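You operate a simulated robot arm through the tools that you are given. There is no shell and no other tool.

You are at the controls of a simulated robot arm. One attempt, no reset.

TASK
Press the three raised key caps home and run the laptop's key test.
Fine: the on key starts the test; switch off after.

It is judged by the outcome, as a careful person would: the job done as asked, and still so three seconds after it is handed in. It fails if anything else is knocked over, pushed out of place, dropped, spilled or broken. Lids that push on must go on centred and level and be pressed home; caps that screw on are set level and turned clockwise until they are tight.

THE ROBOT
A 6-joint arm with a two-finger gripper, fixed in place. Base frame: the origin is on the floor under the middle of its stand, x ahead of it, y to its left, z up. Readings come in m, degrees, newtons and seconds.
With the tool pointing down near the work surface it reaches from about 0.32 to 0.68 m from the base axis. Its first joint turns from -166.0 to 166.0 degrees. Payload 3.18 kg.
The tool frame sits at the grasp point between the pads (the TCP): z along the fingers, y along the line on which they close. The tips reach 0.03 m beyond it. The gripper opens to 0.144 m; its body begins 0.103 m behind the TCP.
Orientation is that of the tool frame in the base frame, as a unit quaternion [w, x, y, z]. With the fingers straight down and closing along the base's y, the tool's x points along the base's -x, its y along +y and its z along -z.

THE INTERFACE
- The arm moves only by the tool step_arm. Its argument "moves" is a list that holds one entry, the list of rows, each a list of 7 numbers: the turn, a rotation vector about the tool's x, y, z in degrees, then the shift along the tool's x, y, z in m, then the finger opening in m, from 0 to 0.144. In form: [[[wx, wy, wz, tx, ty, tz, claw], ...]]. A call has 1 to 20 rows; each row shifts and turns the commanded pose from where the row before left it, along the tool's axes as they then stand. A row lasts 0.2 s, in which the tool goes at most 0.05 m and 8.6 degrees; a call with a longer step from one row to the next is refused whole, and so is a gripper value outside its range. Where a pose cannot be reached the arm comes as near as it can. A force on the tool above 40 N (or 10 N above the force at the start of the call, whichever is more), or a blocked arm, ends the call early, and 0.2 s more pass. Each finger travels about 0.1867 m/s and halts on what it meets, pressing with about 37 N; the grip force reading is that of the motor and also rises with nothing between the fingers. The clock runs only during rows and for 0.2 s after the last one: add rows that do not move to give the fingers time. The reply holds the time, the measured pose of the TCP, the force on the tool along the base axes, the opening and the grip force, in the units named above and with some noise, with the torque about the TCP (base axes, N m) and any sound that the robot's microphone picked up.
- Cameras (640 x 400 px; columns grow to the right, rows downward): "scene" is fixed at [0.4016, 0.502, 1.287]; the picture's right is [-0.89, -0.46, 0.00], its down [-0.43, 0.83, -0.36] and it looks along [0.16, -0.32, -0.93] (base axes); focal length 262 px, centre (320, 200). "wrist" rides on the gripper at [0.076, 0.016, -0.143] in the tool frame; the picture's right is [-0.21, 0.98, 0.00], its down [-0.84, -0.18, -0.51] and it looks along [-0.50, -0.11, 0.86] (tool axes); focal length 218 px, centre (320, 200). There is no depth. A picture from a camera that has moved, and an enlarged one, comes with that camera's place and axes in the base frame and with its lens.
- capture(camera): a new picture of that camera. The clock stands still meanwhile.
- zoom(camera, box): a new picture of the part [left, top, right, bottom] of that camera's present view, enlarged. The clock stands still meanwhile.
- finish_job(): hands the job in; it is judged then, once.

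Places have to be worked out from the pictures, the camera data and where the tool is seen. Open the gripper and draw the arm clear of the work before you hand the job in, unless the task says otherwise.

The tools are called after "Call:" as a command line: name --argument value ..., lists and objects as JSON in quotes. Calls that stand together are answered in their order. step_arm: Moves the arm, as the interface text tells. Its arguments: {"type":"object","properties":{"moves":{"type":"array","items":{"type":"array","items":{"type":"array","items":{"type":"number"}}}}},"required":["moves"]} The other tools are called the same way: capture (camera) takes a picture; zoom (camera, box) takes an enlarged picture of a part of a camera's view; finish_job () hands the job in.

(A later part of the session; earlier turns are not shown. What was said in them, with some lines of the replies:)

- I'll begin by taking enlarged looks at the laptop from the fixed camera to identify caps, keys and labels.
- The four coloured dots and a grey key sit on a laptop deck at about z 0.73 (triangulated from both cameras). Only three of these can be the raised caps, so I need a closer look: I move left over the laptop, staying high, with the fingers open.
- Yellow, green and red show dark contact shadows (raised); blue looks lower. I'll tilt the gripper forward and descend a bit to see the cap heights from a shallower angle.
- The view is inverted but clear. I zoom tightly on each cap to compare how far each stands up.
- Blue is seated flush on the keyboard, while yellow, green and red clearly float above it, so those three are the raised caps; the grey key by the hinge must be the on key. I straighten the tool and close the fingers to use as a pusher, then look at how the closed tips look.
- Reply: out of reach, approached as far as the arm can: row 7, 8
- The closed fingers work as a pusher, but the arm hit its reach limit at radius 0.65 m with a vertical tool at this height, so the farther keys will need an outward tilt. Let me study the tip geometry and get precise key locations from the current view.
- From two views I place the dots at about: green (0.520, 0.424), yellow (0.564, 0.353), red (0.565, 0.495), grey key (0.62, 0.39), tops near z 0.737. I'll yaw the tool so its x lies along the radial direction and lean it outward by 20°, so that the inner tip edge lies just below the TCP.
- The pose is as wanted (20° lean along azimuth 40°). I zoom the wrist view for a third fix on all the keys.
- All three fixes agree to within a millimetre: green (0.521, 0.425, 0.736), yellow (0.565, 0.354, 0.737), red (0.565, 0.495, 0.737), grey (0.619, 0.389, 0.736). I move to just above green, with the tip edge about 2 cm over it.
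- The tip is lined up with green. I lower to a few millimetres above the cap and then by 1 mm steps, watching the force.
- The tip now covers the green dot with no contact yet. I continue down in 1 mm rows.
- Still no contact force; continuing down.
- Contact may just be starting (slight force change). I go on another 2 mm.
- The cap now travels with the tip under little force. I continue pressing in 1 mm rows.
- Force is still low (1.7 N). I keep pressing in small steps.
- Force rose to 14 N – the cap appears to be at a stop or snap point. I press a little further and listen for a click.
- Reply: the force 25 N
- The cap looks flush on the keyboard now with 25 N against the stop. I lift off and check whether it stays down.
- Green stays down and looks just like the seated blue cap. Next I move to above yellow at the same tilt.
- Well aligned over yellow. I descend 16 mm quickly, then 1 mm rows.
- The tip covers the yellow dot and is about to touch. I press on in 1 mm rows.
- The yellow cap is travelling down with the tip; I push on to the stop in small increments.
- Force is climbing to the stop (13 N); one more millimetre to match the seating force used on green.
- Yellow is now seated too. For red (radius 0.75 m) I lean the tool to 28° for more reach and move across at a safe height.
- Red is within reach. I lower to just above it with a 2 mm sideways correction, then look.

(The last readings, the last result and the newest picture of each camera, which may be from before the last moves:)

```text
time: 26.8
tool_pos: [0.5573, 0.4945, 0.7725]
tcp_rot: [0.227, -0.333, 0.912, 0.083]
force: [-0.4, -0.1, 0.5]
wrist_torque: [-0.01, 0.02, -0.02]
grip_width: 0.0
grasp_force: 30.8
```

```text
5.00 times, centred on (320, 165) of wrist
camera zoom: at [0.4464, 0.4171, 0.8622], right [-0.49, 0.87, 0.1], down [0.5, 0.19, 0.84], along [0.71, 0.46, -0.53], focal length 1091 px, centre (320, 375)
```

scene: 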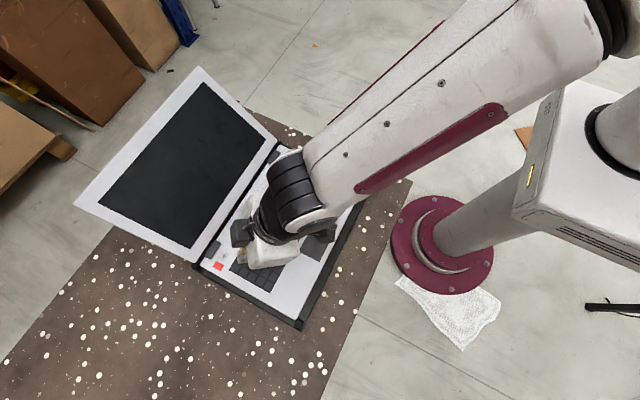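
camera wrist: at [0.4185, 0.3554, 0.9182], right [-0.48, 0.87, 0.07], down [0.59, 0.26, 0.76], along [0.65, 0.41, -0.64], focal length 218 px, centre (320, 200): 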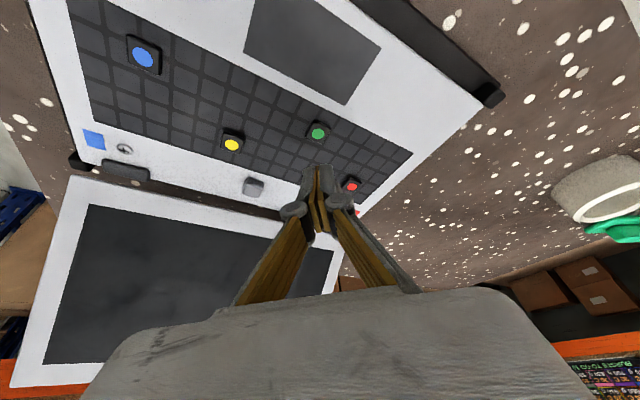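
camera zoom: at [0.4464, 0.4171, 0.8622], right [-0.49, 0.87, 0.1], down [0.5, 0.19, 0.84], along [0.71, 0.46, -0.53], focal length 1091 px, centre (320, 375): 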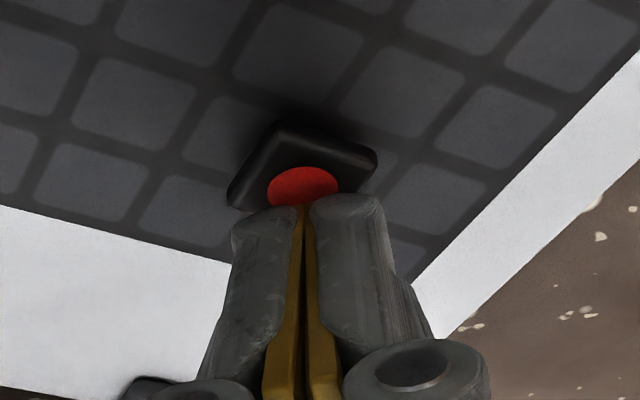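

Centred on red. I press down in 1 mm rows, watching for the force to rise.

Call:
step_arm --moves '[[[0, 0, 0, 0.00047, 0, 0.00088, 0.0], [0, 0, 0, 0.00047, 0, 0.00088, 0.0], [0, 0, 0, 0.00047, 0, 0.00088, 0.0], [0, 0, 0, 0, 0, 0, 0.0]]]'

Call:
step_arm --moves '[[[0, 0, 0, 0.00047, 0, 0.00088, 0.0], [0, 0, 0, 0.00047, 0, 0.00088, 0.0], [0, 0, 0, 0, 0, 0, 0.0]]]'

Call:
zoom --camera "wrist" --box '[256, 125, 384, 205]'

```text
time: 27.8
tool_pos: [0.5598, 0.4948, 0.7701]
tcp_rot: [0.227, -0.332, 0.912, 0.083]
force: [0.4, 0.8, 0.5]
wrist_torque: [0.0, 0.03, 0.01]
grip_width: 0.0
grasp_force: 30.8
```

```text
time: 28.6
tool_pos: [0.5587, 0.494, 0.7671]
tcp_rot: [0.227, -0.333, 0.912, 0.083]
force: [-0.3, 0.4, 1.3]
wrist_torque: [0.06, 0.03, -0.01]
grip_width: 0.0059
grasp_force: 30.5
```

```text
5.00 times, centred on (320, 165) of wrist
camera zoom: at [0.4472, 0.4175, 0.8573], right [-0.49, 0.87, 0.1], down [0.5, 0.19, 0.84], along [0.71, 0.46, -0.53], focal length 1091 px, centre (320, 375)
```

zoom: 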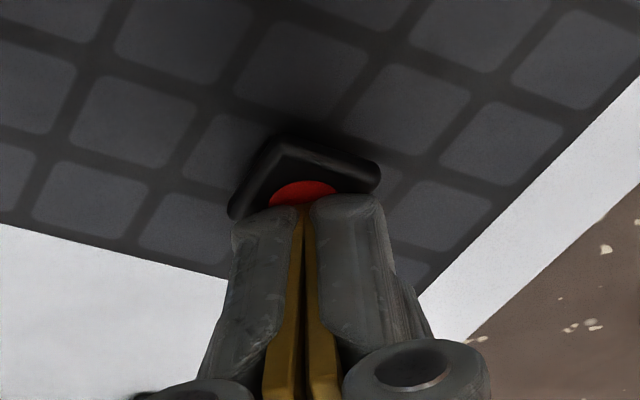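

Contact is starting; I carry on in single-millimetre steps to the stop.

Call:
step_arm --moves '[[[0, 0, 0, 0.00047, 0, 0.00088, 0.0], [0, 0, 0, 0.00047, 0, 0.00088, 0.0], [0, 0, 0, 0, 0, 0, 0.0], [0, 0, 0, 0, 0, 0, 0.0]]]'

Call:
step_arm --moves '[[[0, 0, 0, 0.00047, 0, 0.00088, 0.0], [0, 0, 0, 0, 0, 0, 0.0], [0, 0, 0, 0, 0, 0, 0.0]]]'

Call:
step_arm --moves '[[[0, 0, 0, 0.00047, 0, 0.00088, 0.0], [0, 0, 0, 0, 0, 0, 0.0], [0, 0, 0, 0, 0, 0, 0.0]]]'

```text
time: 29.6
tool_pos: [0.5593, 0.4926, 0.7646]
tcp_rot: [0.227, -0.332, 0.912, 0.083]
force: [-0.5, -0.1, 0.3]
wrist_torque: [0.0, -0.01, -0.02]
grip_width: 0.0
grasp_force: 30.7
```

```text
time: 30.4
tool_pos: [0.56, 0.492, 0.7642]
tcp_rot: [0.226, -0.333, 0.912, 0.083]
force: [0.3, 1.0, 1.1]
wrist_torque: [0.03, -0.04, 0.0]
grip_width: 0.0001
grasp_force: 30.2
```

```text
time: 31.2
tool_pos: [0.56, 0.4932, 0.7632]
tcp_rot: [0.227, -0.332, 0.912, 0.083]
force: [-0.4, -0.5, 1.8]
wrist_torque: [0.01, -0.01, -0.06]
grip_width: 0.0059
grasp_force: 30.0
```

The force is still low, so the cap is still travelling. Another two small steps.

Call:
step_arm --moves '[[[0, 0, 0, 0.00047, 0, 0.00088, 0.0], [0, 0, 0, 0, 0, 0, 0.0], [0, 0, 0, 0, 0, 0, 0.0]]]'

Call:
step_arm --moves '[[[0, 0, 0, 0.00047, 0, 0.00088, 0.0], [0, 0, 0, 0, 0, 0, 0.0], [0, 0, 0, 0, 0, 0, 0.0]]]'

Call:
zoom --camera "wrist" --box '[256, 125, 384, 205]'

```text
time: 32.0
tool_pos: [0.5585, 0.4935, 0.7628]
tcp_rot: [0.228, -0.332, 0.912, 0.083]
force: [1.5, -2.0, 6.8]
wrist_torque: [-0.09, -0.04, 0.0]
grip_width: 0.0059
grasp_force: 30.9
```

```text
time: 32.8
tool_pos: [0.5583, 0.4936, 0.762]
tcp_rot: [0.229, -0.332, 0.912, 0.083]
force: [-1.9, -3.5, 18.6]
wrist_torque: [-0.12, 0.02, -0.03]
grip_width: 0.0059
grasp_force: 30.6
```

```text
5.00 times, centred on (320, 165) of wrist
camera zoom: at [0.4464, 0.4171, 0.8519], right [-0.49, 0.87, 0.1], down [0.5, 0.19, 0.85], along [0.71, 0.46, -0.53], focal length 1091 px, centre (320, 375)
```

zoom: 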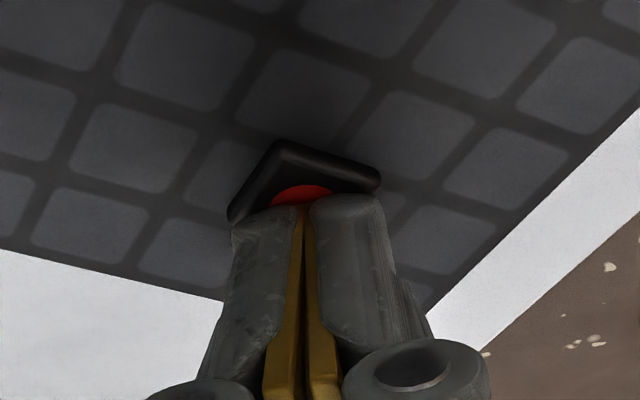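

At 18.6 N red has reached the stop. I lift straight up and check all the caps.

Call:
step_arm --moves '[[[0, 0, 0, -0.0047, 0, -0.0088, 0.0], [0, 0, 0, -0.0094, 0, -0.0177, 0.0], [0, 0, 0, -0.0094, 0, -0.0177, 0.0], [0, 0, 0, 0, 0, 0, 0.0]]]'

Call:
capture --camera "wrist"

Call:
zoom --camera "wrist" --box '[240, 95, 368, 175]'

```text
time: 33.8
tool_pos: [0.5573, 0.4934, 0.809]
tcp_rot: [0.227, -0.332, 0.912, 0.084]
force: [-0.6, 0.0, 0.7]
wrist_torque: [0.04, 0.0, 0.0]
grip_width: 0.0001
grasp_force: 30.2
```

```text
taken
camera wrist: at [0.4459, 0.416, 0.8998], right [-0.49, 0.87, 0.1], down [0.5, 0.19, 0.84], along [0.71, 0.46, -0.53], focal length 218 px, centre (320, 200)
```

wrist: 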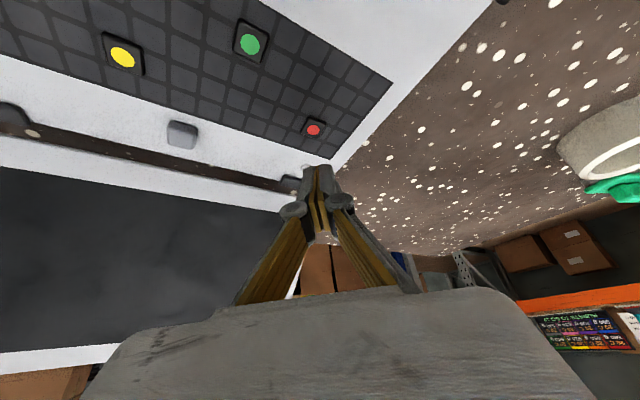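

```text
5.00 times, centred on (304, 135) of wrist
camera zoom: at [0.4459, 0.416, 0.8998], right [-0.49, 0.87, 0.1], down [0.5, 0.19, 0.84], along [0.71, 0.46, -0.53], focal length 1091 px, centre (400, 525)
```

zoom: 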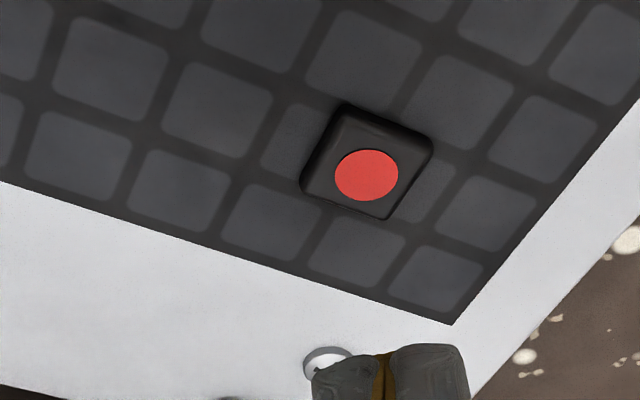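

Red looks seated with no shadow. I zoom on yellow, green and the grey key from here to verify.

Call:
zoom --camera "wrist" --box '[90, 20, 170, 80]'

Call:
zoom --camera "wrist" --box '[215, 10, 295, 70]'

Call:
zoom --camera "wrist" --box '[140, 100, 220, 160]'

```text
6.67 times, centred on (130, 50) of wrist
camera zoom: at [0.4459, 0.416, 0.8998], right [-0.49, 0.87, 0.1], down [0.5, 0.19, 0.84], along [0.71, 0.46, -0.53], focal length 1455 px, centre (1587, 1200)
```

zoom: 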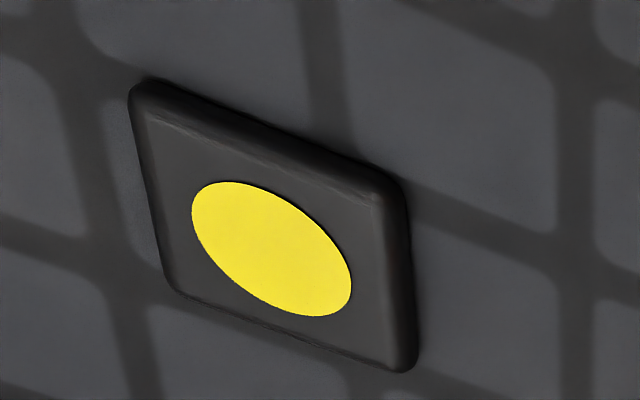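

```text
6.67 times, centred on (255, 40) of wrist
camera zoom: at [0.4459, 0.416, 0.8998], right [-0.49, 0.87, 0.1], down [0.5, 0.19, 0.84], along [0.71, 0.46, -0.53], focal length 1455 px, centre (753, 1267)
```

zoom: 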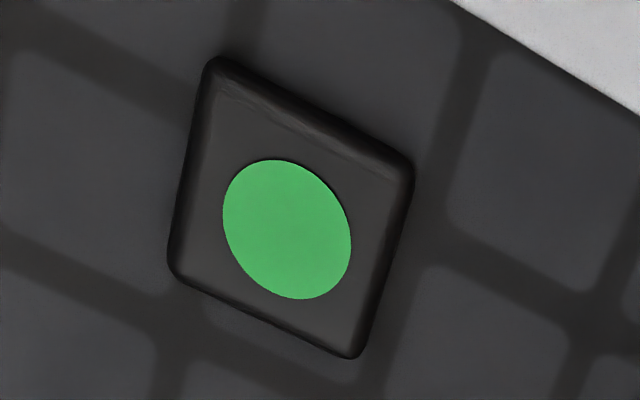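

```text
6.67 times, centred on (180, 130) of wrist
camera zoom: at [0.4459, 0.416, 0.8998], right [-0.49, 0.87, 0.1], down [0.5, 0.19, 0.84], along [0.71, 0.46, -0.53], focal length 1455 px, centre (1253, 667)
```

zoom: 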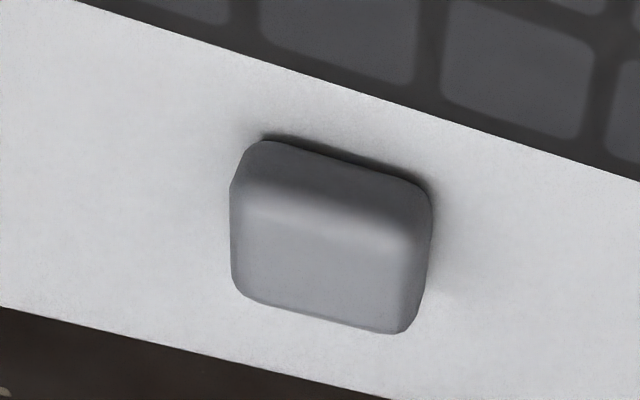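

All three raised caps are now seated like blue. The grey key's top triangulates to about (0.6165, 0.3895, 0.741); I move above it with the same lean.

Call:
step_arm --moves '[[[0, 0, 0, 0.00845, -0.02888, 0.0011, 0.0], [0, 0, 0, 0.00845, -0.02888, 0.0011, 0.0], [0, 0, 0, 0.00845, -0.02888, 0.0011, 0.0], [0, 0, 0, 0.00845, -0.02888, 0.0011, 0.0], [0, 0, 0, 0, 0, 0, 0.0], [0, 0, 0, 0, 0, 0, 0.0]]]'

Call:
capture --camera "wrist"

Call:
zoom --camera "wrist" --box '[256, 115, 384, 195]'

Call:
capture --camera "scene"

```text
time: 35.2
tool_pos: [0.612, 0.3871, 0.7927]
tcp_rot: [0.228, -0.333, 0.911, 0.083]
force: [-0.2, 0.0, 0.0]
wrist_torque: [-0.01, 0.02, 0.0]
grip_width: 0.0
grasp_force: 31.2
```

```text
taken
camera wrist: at [0.4993, 0.3106, 0.8825], right [-0.49, 0.87, 0.1], down [0.5, 0.19, 0.84], along [0.71, 0.46, -0.53], focal length 218 px, centre (320, 200)
```

wrist: 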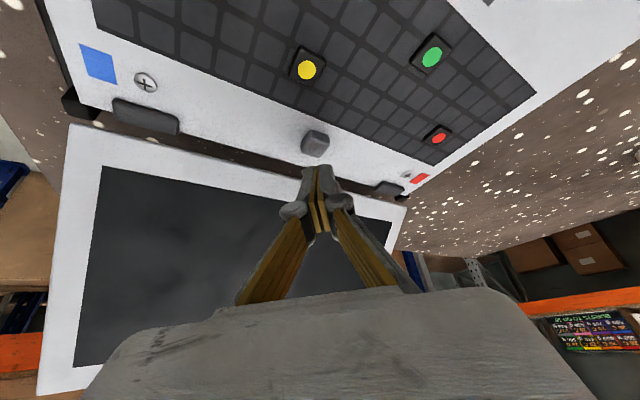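

```text
5.00 times, centred on (320, 155) of wrist
camera zoom: at [0.4993, 0.3106, 0.8825], right [-0.49, 0.87, 0.1], down [0.5, 0.19, 0.84], along [0.71, 0.46, -0.53], focal length 1091 px, centre (320, 425)
```

zoom: 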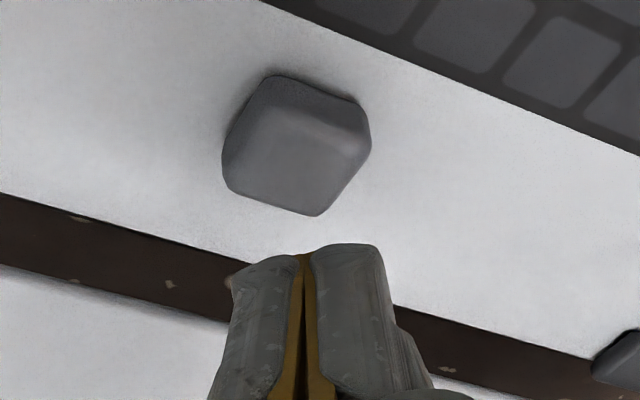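

```text
taken
```

scene: 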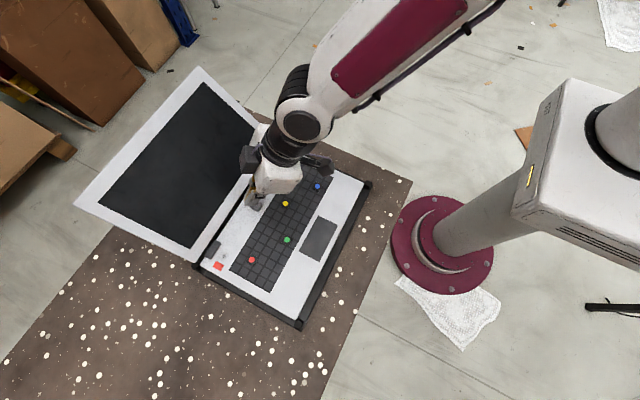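

Lined up with the grey key. I descend 18 mm, then check before touching.

Call:
step_arm --moves '[[[0, 0, 0, 0.00282, 0.0002, 0.0053, 0.0], [0, 0, 0, 0.00282, 0.0002, 0.0053, 0.0], [0, 0, 0, 0.00282, 0.0002, 0.0053, 0.0], [0, 0, 0, 0, 0, 0, 0.0]]]'

Call:
zoom --camera "wrist" --box '[256, 125, 384, 205]'

Call:
zoom --camera "scene" --box '[210, 160, 306, 250]'

```text
time: 36.2
tool_pos: [0.6125, 0.3877, 0.7747]
tcp_rot: [0.228, -0.333, 0.911, 0.083]
force: [-0.1, 0.7, 0.0]
wrist_torque: [0.01, -0.01, -0.02]
grip_width: 0.0001
grasp_force: 30.6
```

```text
5.00 times, centred on (320, 165) of wrist
camera zoom: at [0.4991, 0.311, 0.8639], right [-0.49, 0.87, 0.1], down [0.5, 0.19, 0.84], along [0.71, 0.46, -0.53], focal length 1091 px, centre (320, 375)
```

zoom: 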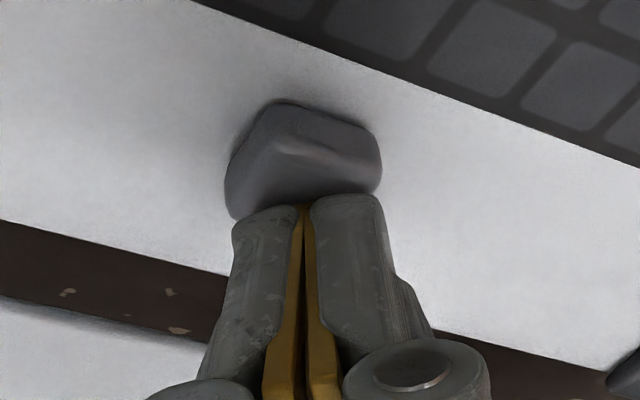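

```text
4.44 times, centred on (258, 205) of scene
camera zoom: at [0.4016, 0.502, 1.287], right [-0.89, -0.46, 0.0], down [-0.43, 0.83, -0.36], along [0.16, -0.32, -0.93], focal length 1166 px, centre (596, 178)
```

zoom: 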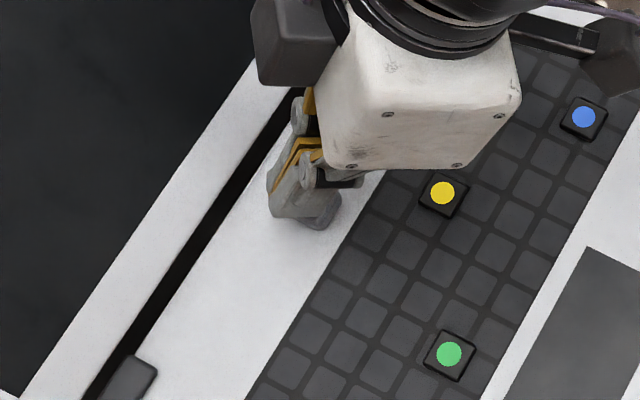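

The tip hovers over the grey key's top. I press it in 1 mm steps, watching force, sound and the screen.

Call:
step_arm --moves '[[[0, 0, 0, 0.00047, 0, 0.00088, 0.0], [0, 0, 0, 0.00047, 0, 0.00088, 0.0], [0, 0, 0, 0.00047, 0, 0.00088, 0.0], [0, 0, 0, 0, 0, 0, 0.0]]]'

Call:
step_arm --moves '[[[0, 0, 0, 0.00047, 0, 0.00088, 0.0], [0, 0, 0, 0.00047, 0, 0.00088, 0.0], [0, 0, 0, 0, 0, 0, 0.0]]]'

Call:
zoom --camera "wrist" --box '[256, 125, 384, 205]'

```text
time: 37.2
tool_pos: [0.6118, 0.3876, 0.7694]
tcp_rot: [0.227, -0.332, 0.912, 0.083]
force: [-0.7, 0.1, 1.4]
wrist_torque: [-0.01, -0.01, -0.02]
grip_width: 0.0059
grasp_force: 30.6
```

```text
time: 38.0
tool_pos: [0.6125, 0.3869, 0.7688]
tcp_rot: [0.227, -0.333, 0.911, 0.083]
force: [0.0, 0.5, 2.1]
wrist_torque: [0.02, 0.02, -0.01]
grip_width: 0.0058
grasp_force: 30.6
heard: click
```

```text
5.00 times, centred on (320, 165) of wrist
camera zoom: at [0.4993, 0.3114, 0.8585], right [-0.49, 0.87, 0.1], down [0.5, 0.19, 0.84], along [0.71, 0.46, -0.53], focal length 1091 px, centre (320, 375)
```

zoom: 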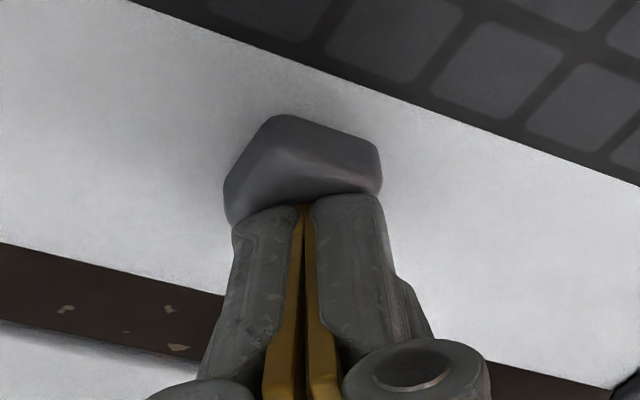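

A click was heard: the key has been actuated. I look at the screen before releasing.

Call:
capture --camera "scene"

Call:
capture --camera "wrist"

```text
taken
```

scene: 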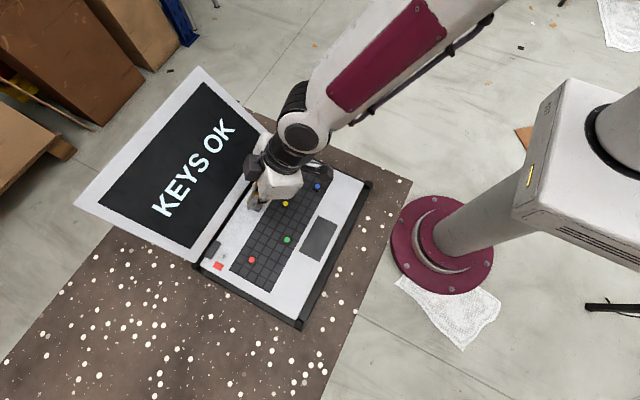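

```text
taken
camera wrist: at [0.4993, 0.3114, 0.8585], right [-0.49, 0.87, 0.1], down [0.5, 0.19, 0.84], along [0.71, 0.46, -0.53], focal length 218 px, centre (320, 200)
```

wrist: 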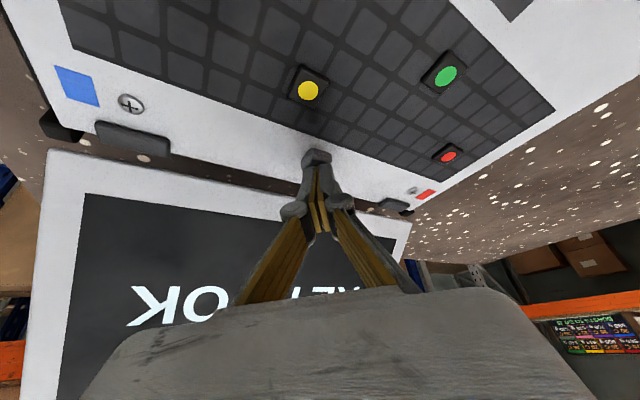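

The screen shows "KEYS OK" – the test ran and passed. I release the key by rising 15 mm and see whether the display stays on.

Call:
step_arm --moves '[[[0, 0, 0, -0.00235, 0, -0.0044, 0.0], [0, 0, 0, -0.0047, 0, -0.0088, 0.0], [0, 0, 0, 0, 0, 0, 0.0], [0, 0, 0, 0, 0, 0, 0.0], [0, 0, 0, 0, 0, 0, 0.0], [0, 0, 0, 0, 0, 0, 0.0]]]'

Call:
capture --camera "scene"

Call:
zoom --camera "wrist" --box '[256, 125, 384, 205]'

```text
time: 39.4
tool_pos: [0.6129, 0.3872, 0.7836]
tcp_rot: [0.227, -0.332, 0.912, 0.083]
force: [0.0, -0.5, 0.5]
wrist_torque: [0.0, 0.0, 0.02]
grip_width: 0.0002
grasp_force: 30.4
```

```text
taken
```

scene: 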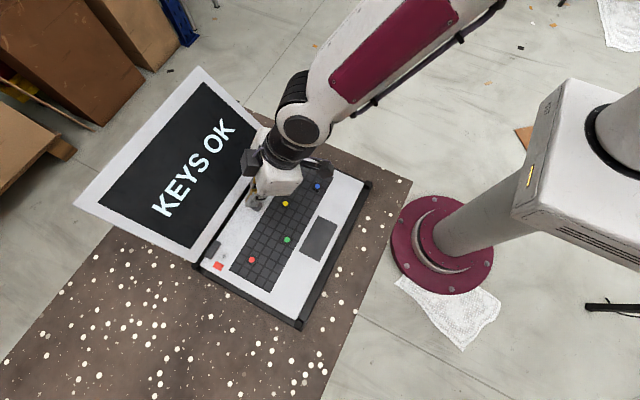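

```text
5.00 times, centred on (320, 165) of wrist
camera zoom: at [0.4998, 0.3106, 0.8732], right [-0.49, 0.87, 0.1], down [0.5, 0.19, 0.84], along [0.71, 0.46, -0.53], focal length 1091 px, centre (320, 375)
```

zoom: 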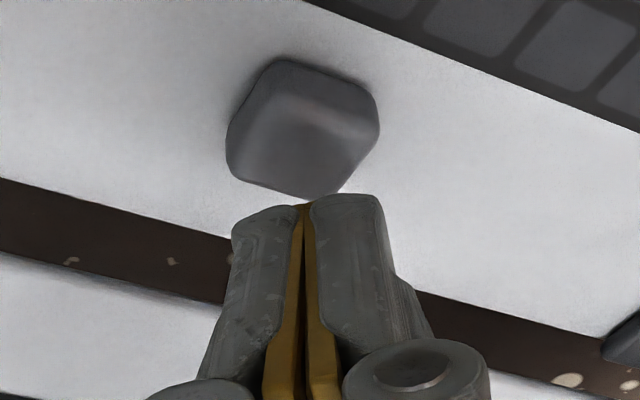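

The key sprang back and "KEYS OK" holds. I wait a couple of seconds so the test is fully done, confirming the caps stay down, before switching off.

Call:
step_arm --moves '[[[0, 0, 0, 0, 0, 0, 0.0], [0, 0, 0, 0, 0, 0, 0.0], [0, 0, 0, 0, 0, 0, 0.0], [0, 0, 0, 0, 0, 0, 0.0], [0, 0, 0, 0, 0, 0, 0.0], [0, 0, 0, 0, 0, 0, 0.0], [0, 0, 0, 0, 0, 0, 0.0], [0, 0, 0, 0, 0, 0, 0.0], [0, 0, 0, 0, 0, 0, 0.0], [0, 0, 0, 0, 0, 0, 0.0]]]'

Call:
zoom --camera "scene" --box '[70, 60, 390, 330]'

```text
time: 41.6
tool_pos: [0.6113, 0.3868, 0.7841]
tcp_rot: [0.227, -0.332, 0.912, 0.083]
force: [0.9, 1.2, -0.2]
wrist_torque: [-0.01, 0.0, 0.02]
grip_width: 0.0
grasp_force: 30.4
```

```text
1.48 times, centred on (230, 195) of scene
camera zoom: at [0.4016, 0.502, 1.287], right [-0.89, -0.46, 0.0], down [-0.43, 0.83, -0.36], along [0.16, -0.32, -0.93], focal length 389 px, centre (453, 207)
```

zoom: 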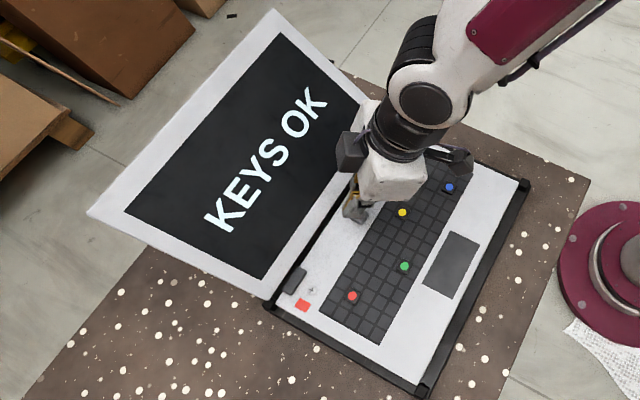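

The result stands. Now I press the same key again to switch the laptop off: 10 mm down, then 1 mm rows until the click.

Call:
step_arm --moves '[[[0, 0, 0, 0.00235, 0, 0.0044, 0.0], [0, 0, 0, 0.00235, 0, 0.0044, 0.0], [0, 0, 0, 0.00047, 0, 0.00088, 0.0], [0, 0, 0, 0.00047, 0, 0.00088, 0.0], [0, 0, 0, 0.00047, 0, 0.00088, 0.0], [0, 0, 0, 0, 0, 0, 0.0]]]'

Call:
step_arm --moves '[[[0, 0, 0, 0.00047, 0, 0.00088, 0.0], [0, 0, 0, 0.00047, 0, 0.00088, 0.0], [0, 0, 0, 0, 0, 0, 0.0]]]'

Call:
capture --camera "scene"

```text
time: 43.0
tool_pos: [0.6118, 0.387, 0.769]
tcp_rot: [0.227, -0.332, 0.912, 0.084]
force: [-0.8, 1.2, 1.9]
wrist_torque: [0.03, -0.02, 0.01]
grip_width: 0.0058
grasp_force: 30.6
```

```text
time: 43.8
tool_pos: [0.6132, 0.3881, 0.7682]
tcp_rot: [0.227, -0.332, 0.912, 0.083]
force: [0.6, 0.6, 2.4]
wrist_torque: [-0.01, -0.03, 0.0]
grip_width: 0.0062
grasp_force: 30.7
heard: click
```

```text
taken
```

scene: 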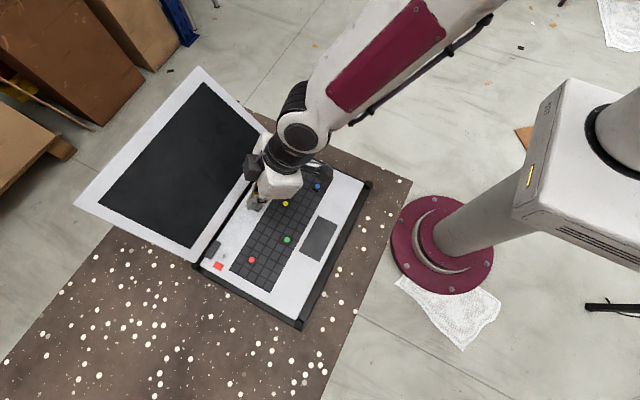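

The click was heard and the screen is dark again – it's off. I rise straight off the key, then withdraw up and inward and open the gripper once clear.

Call:
step_arm --moves '[[[0, 0, 0, -0.0047, 0, -0.0088, 0.0], [0, 0, 0, -0.0094, 0, -0.0177, 0.0], [0, 0, 0, -0.0094, 0, -0.0177, 0.0], [0, 0, 0, -0.0094, 0, -0.0177, 0.0], [0, 0, 0, 0, 0, -0.035, 0.0], [0, 0, 0, 0, 0, -0.035, 0.0], [0, 0, 0, 0, 0, 0, 0.0]]]'

Call:
capture --camera "scene"

```text
time: 45.4
tool_pos: [0.5867, 0.3663, 0.9026]
tcp_rot: [0.227, -0.332, 0.912, 0.083]
force: [-0.3, -0.3, 0.2]
wrist_torque: [0.01, 0.03, -0.01]
grip_width: 0.0
grasp_force: 30.5
```

```text
taken
```

scene: 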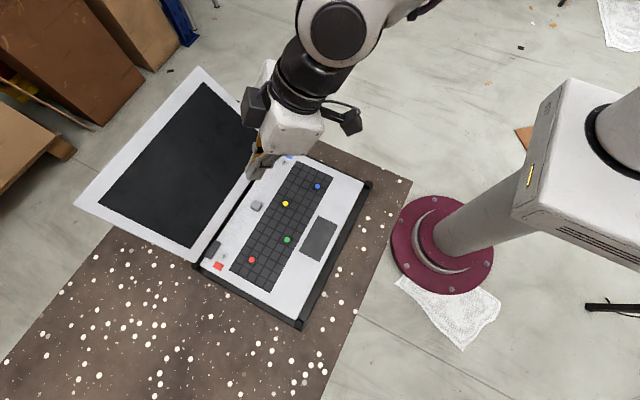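

The screen stays off after release. I withdraw inward toward the base, level the tool and open the gripper.

Call:
step_arm --moves '[[[0, 0, 0, 0.035, 0, -0.0186, 0.0], [0, 0, 0, 0.035, 0, -0.0186, 0.0], [0, 0, 0, 0.035, 0, -0.0186, 0.03], [0, 0, 0, 0.035, 0, -0.0186, 0.06], [0, 0, 0, 0.035, 0, -0.0186, 0.09], [0, 7, 0, 0, 0, 0, 0.12], [0, 7, 0, 0, 0, 0, 0.144], [0, 7, 0, 0, 0, 0, 0.144], [0, 7, 0, 0, 0, 0, 0.144], [0, 0, 0, 0, 0, 0, 0.144], [0, 0, 0, 0, 0, 0, 0.144]]]'

Call:
capture --camera "scene"

Call:
zoom --camera "scene" --box '[190, 130, 380, 330]'

Call:
zoom --camera "scene" --box '[240, 180, 336, 270]'

```text
time: 47.8
tool_pos: [0.4319, 0.2484, 0.9013]
tcp_rot: [0.035, -0.347, 0.937, 0.024]
force: [0.5, -0.4, 0.0]
wrist_torque: [0.02, 0.02, -0.02]
grip_width: 0.1438
grasp_force: 0.0
out of reach, approached as far as the arm can: row 6, 7
```

```text
taken
```

scene: 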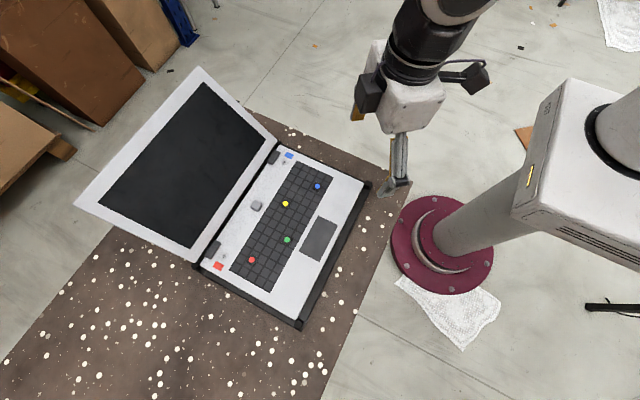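

```text
2.00 times, centred on (285, 230) of scene
camera zoom: at [0.4016, 0.502, 1.287], right [-0.89, -0.46, 0.0], down [-0.43, 0.83, -0.36], along [0.16, -0.32, -0.93], focal length 525 px, centre (390, 140)
```

zoom: 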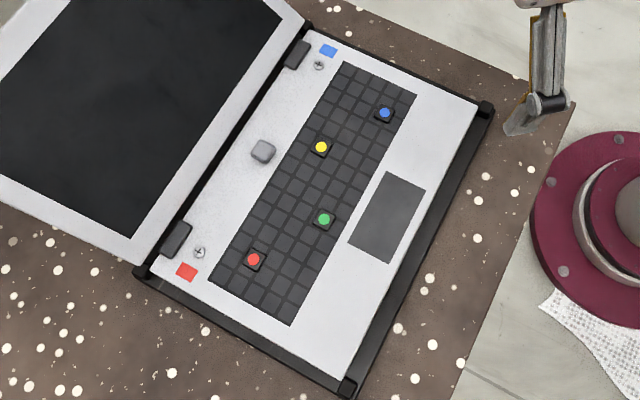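

```text
4.44 times, centred on (288, 225) of scene
camera zoom: at [0.4016, 0.502, 1.287], right [-0.89, -0.46, 0.0], down [-0.43, 0.83, -0.36], along [0.16, -0.32, -0.93], focal length 1166 px, centre (462, 89)
```

zoom: 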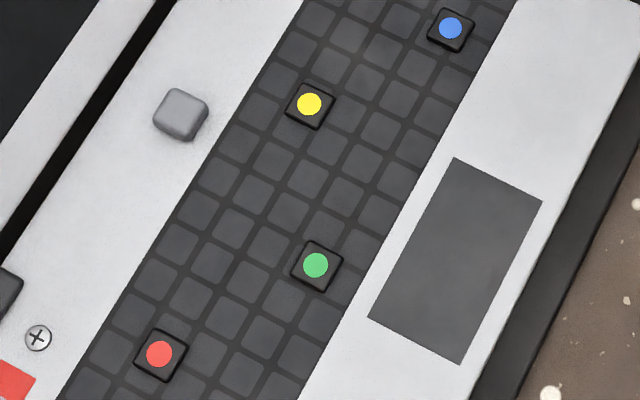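

All four caps are flush, the laptop hasn't moved (edges at the same pixels as at the start), the screen is off, the gripper is open and the arm is well clear. I hand the job in.

Call:
finish_job

```text
The job is handed in.
```

The job is done and handed in. The three raised key caps (green, yellow and red) are pressed home. The fourth coloured cap, blue, was already flush, so I left it alone.

- **Key test:** I pressed the grey key near the hinge, heard a click, and the screen showed "KEYS OK". It still showed that a few seconds after I released the key.
- **Switch-off:** I pressed the same key again, heard a second click, and the screen went dark and stayed dark.
- **Final state:** All four caps look flush and the laptop's edges are where they were at the start. The gripper is open and the arm is clear.
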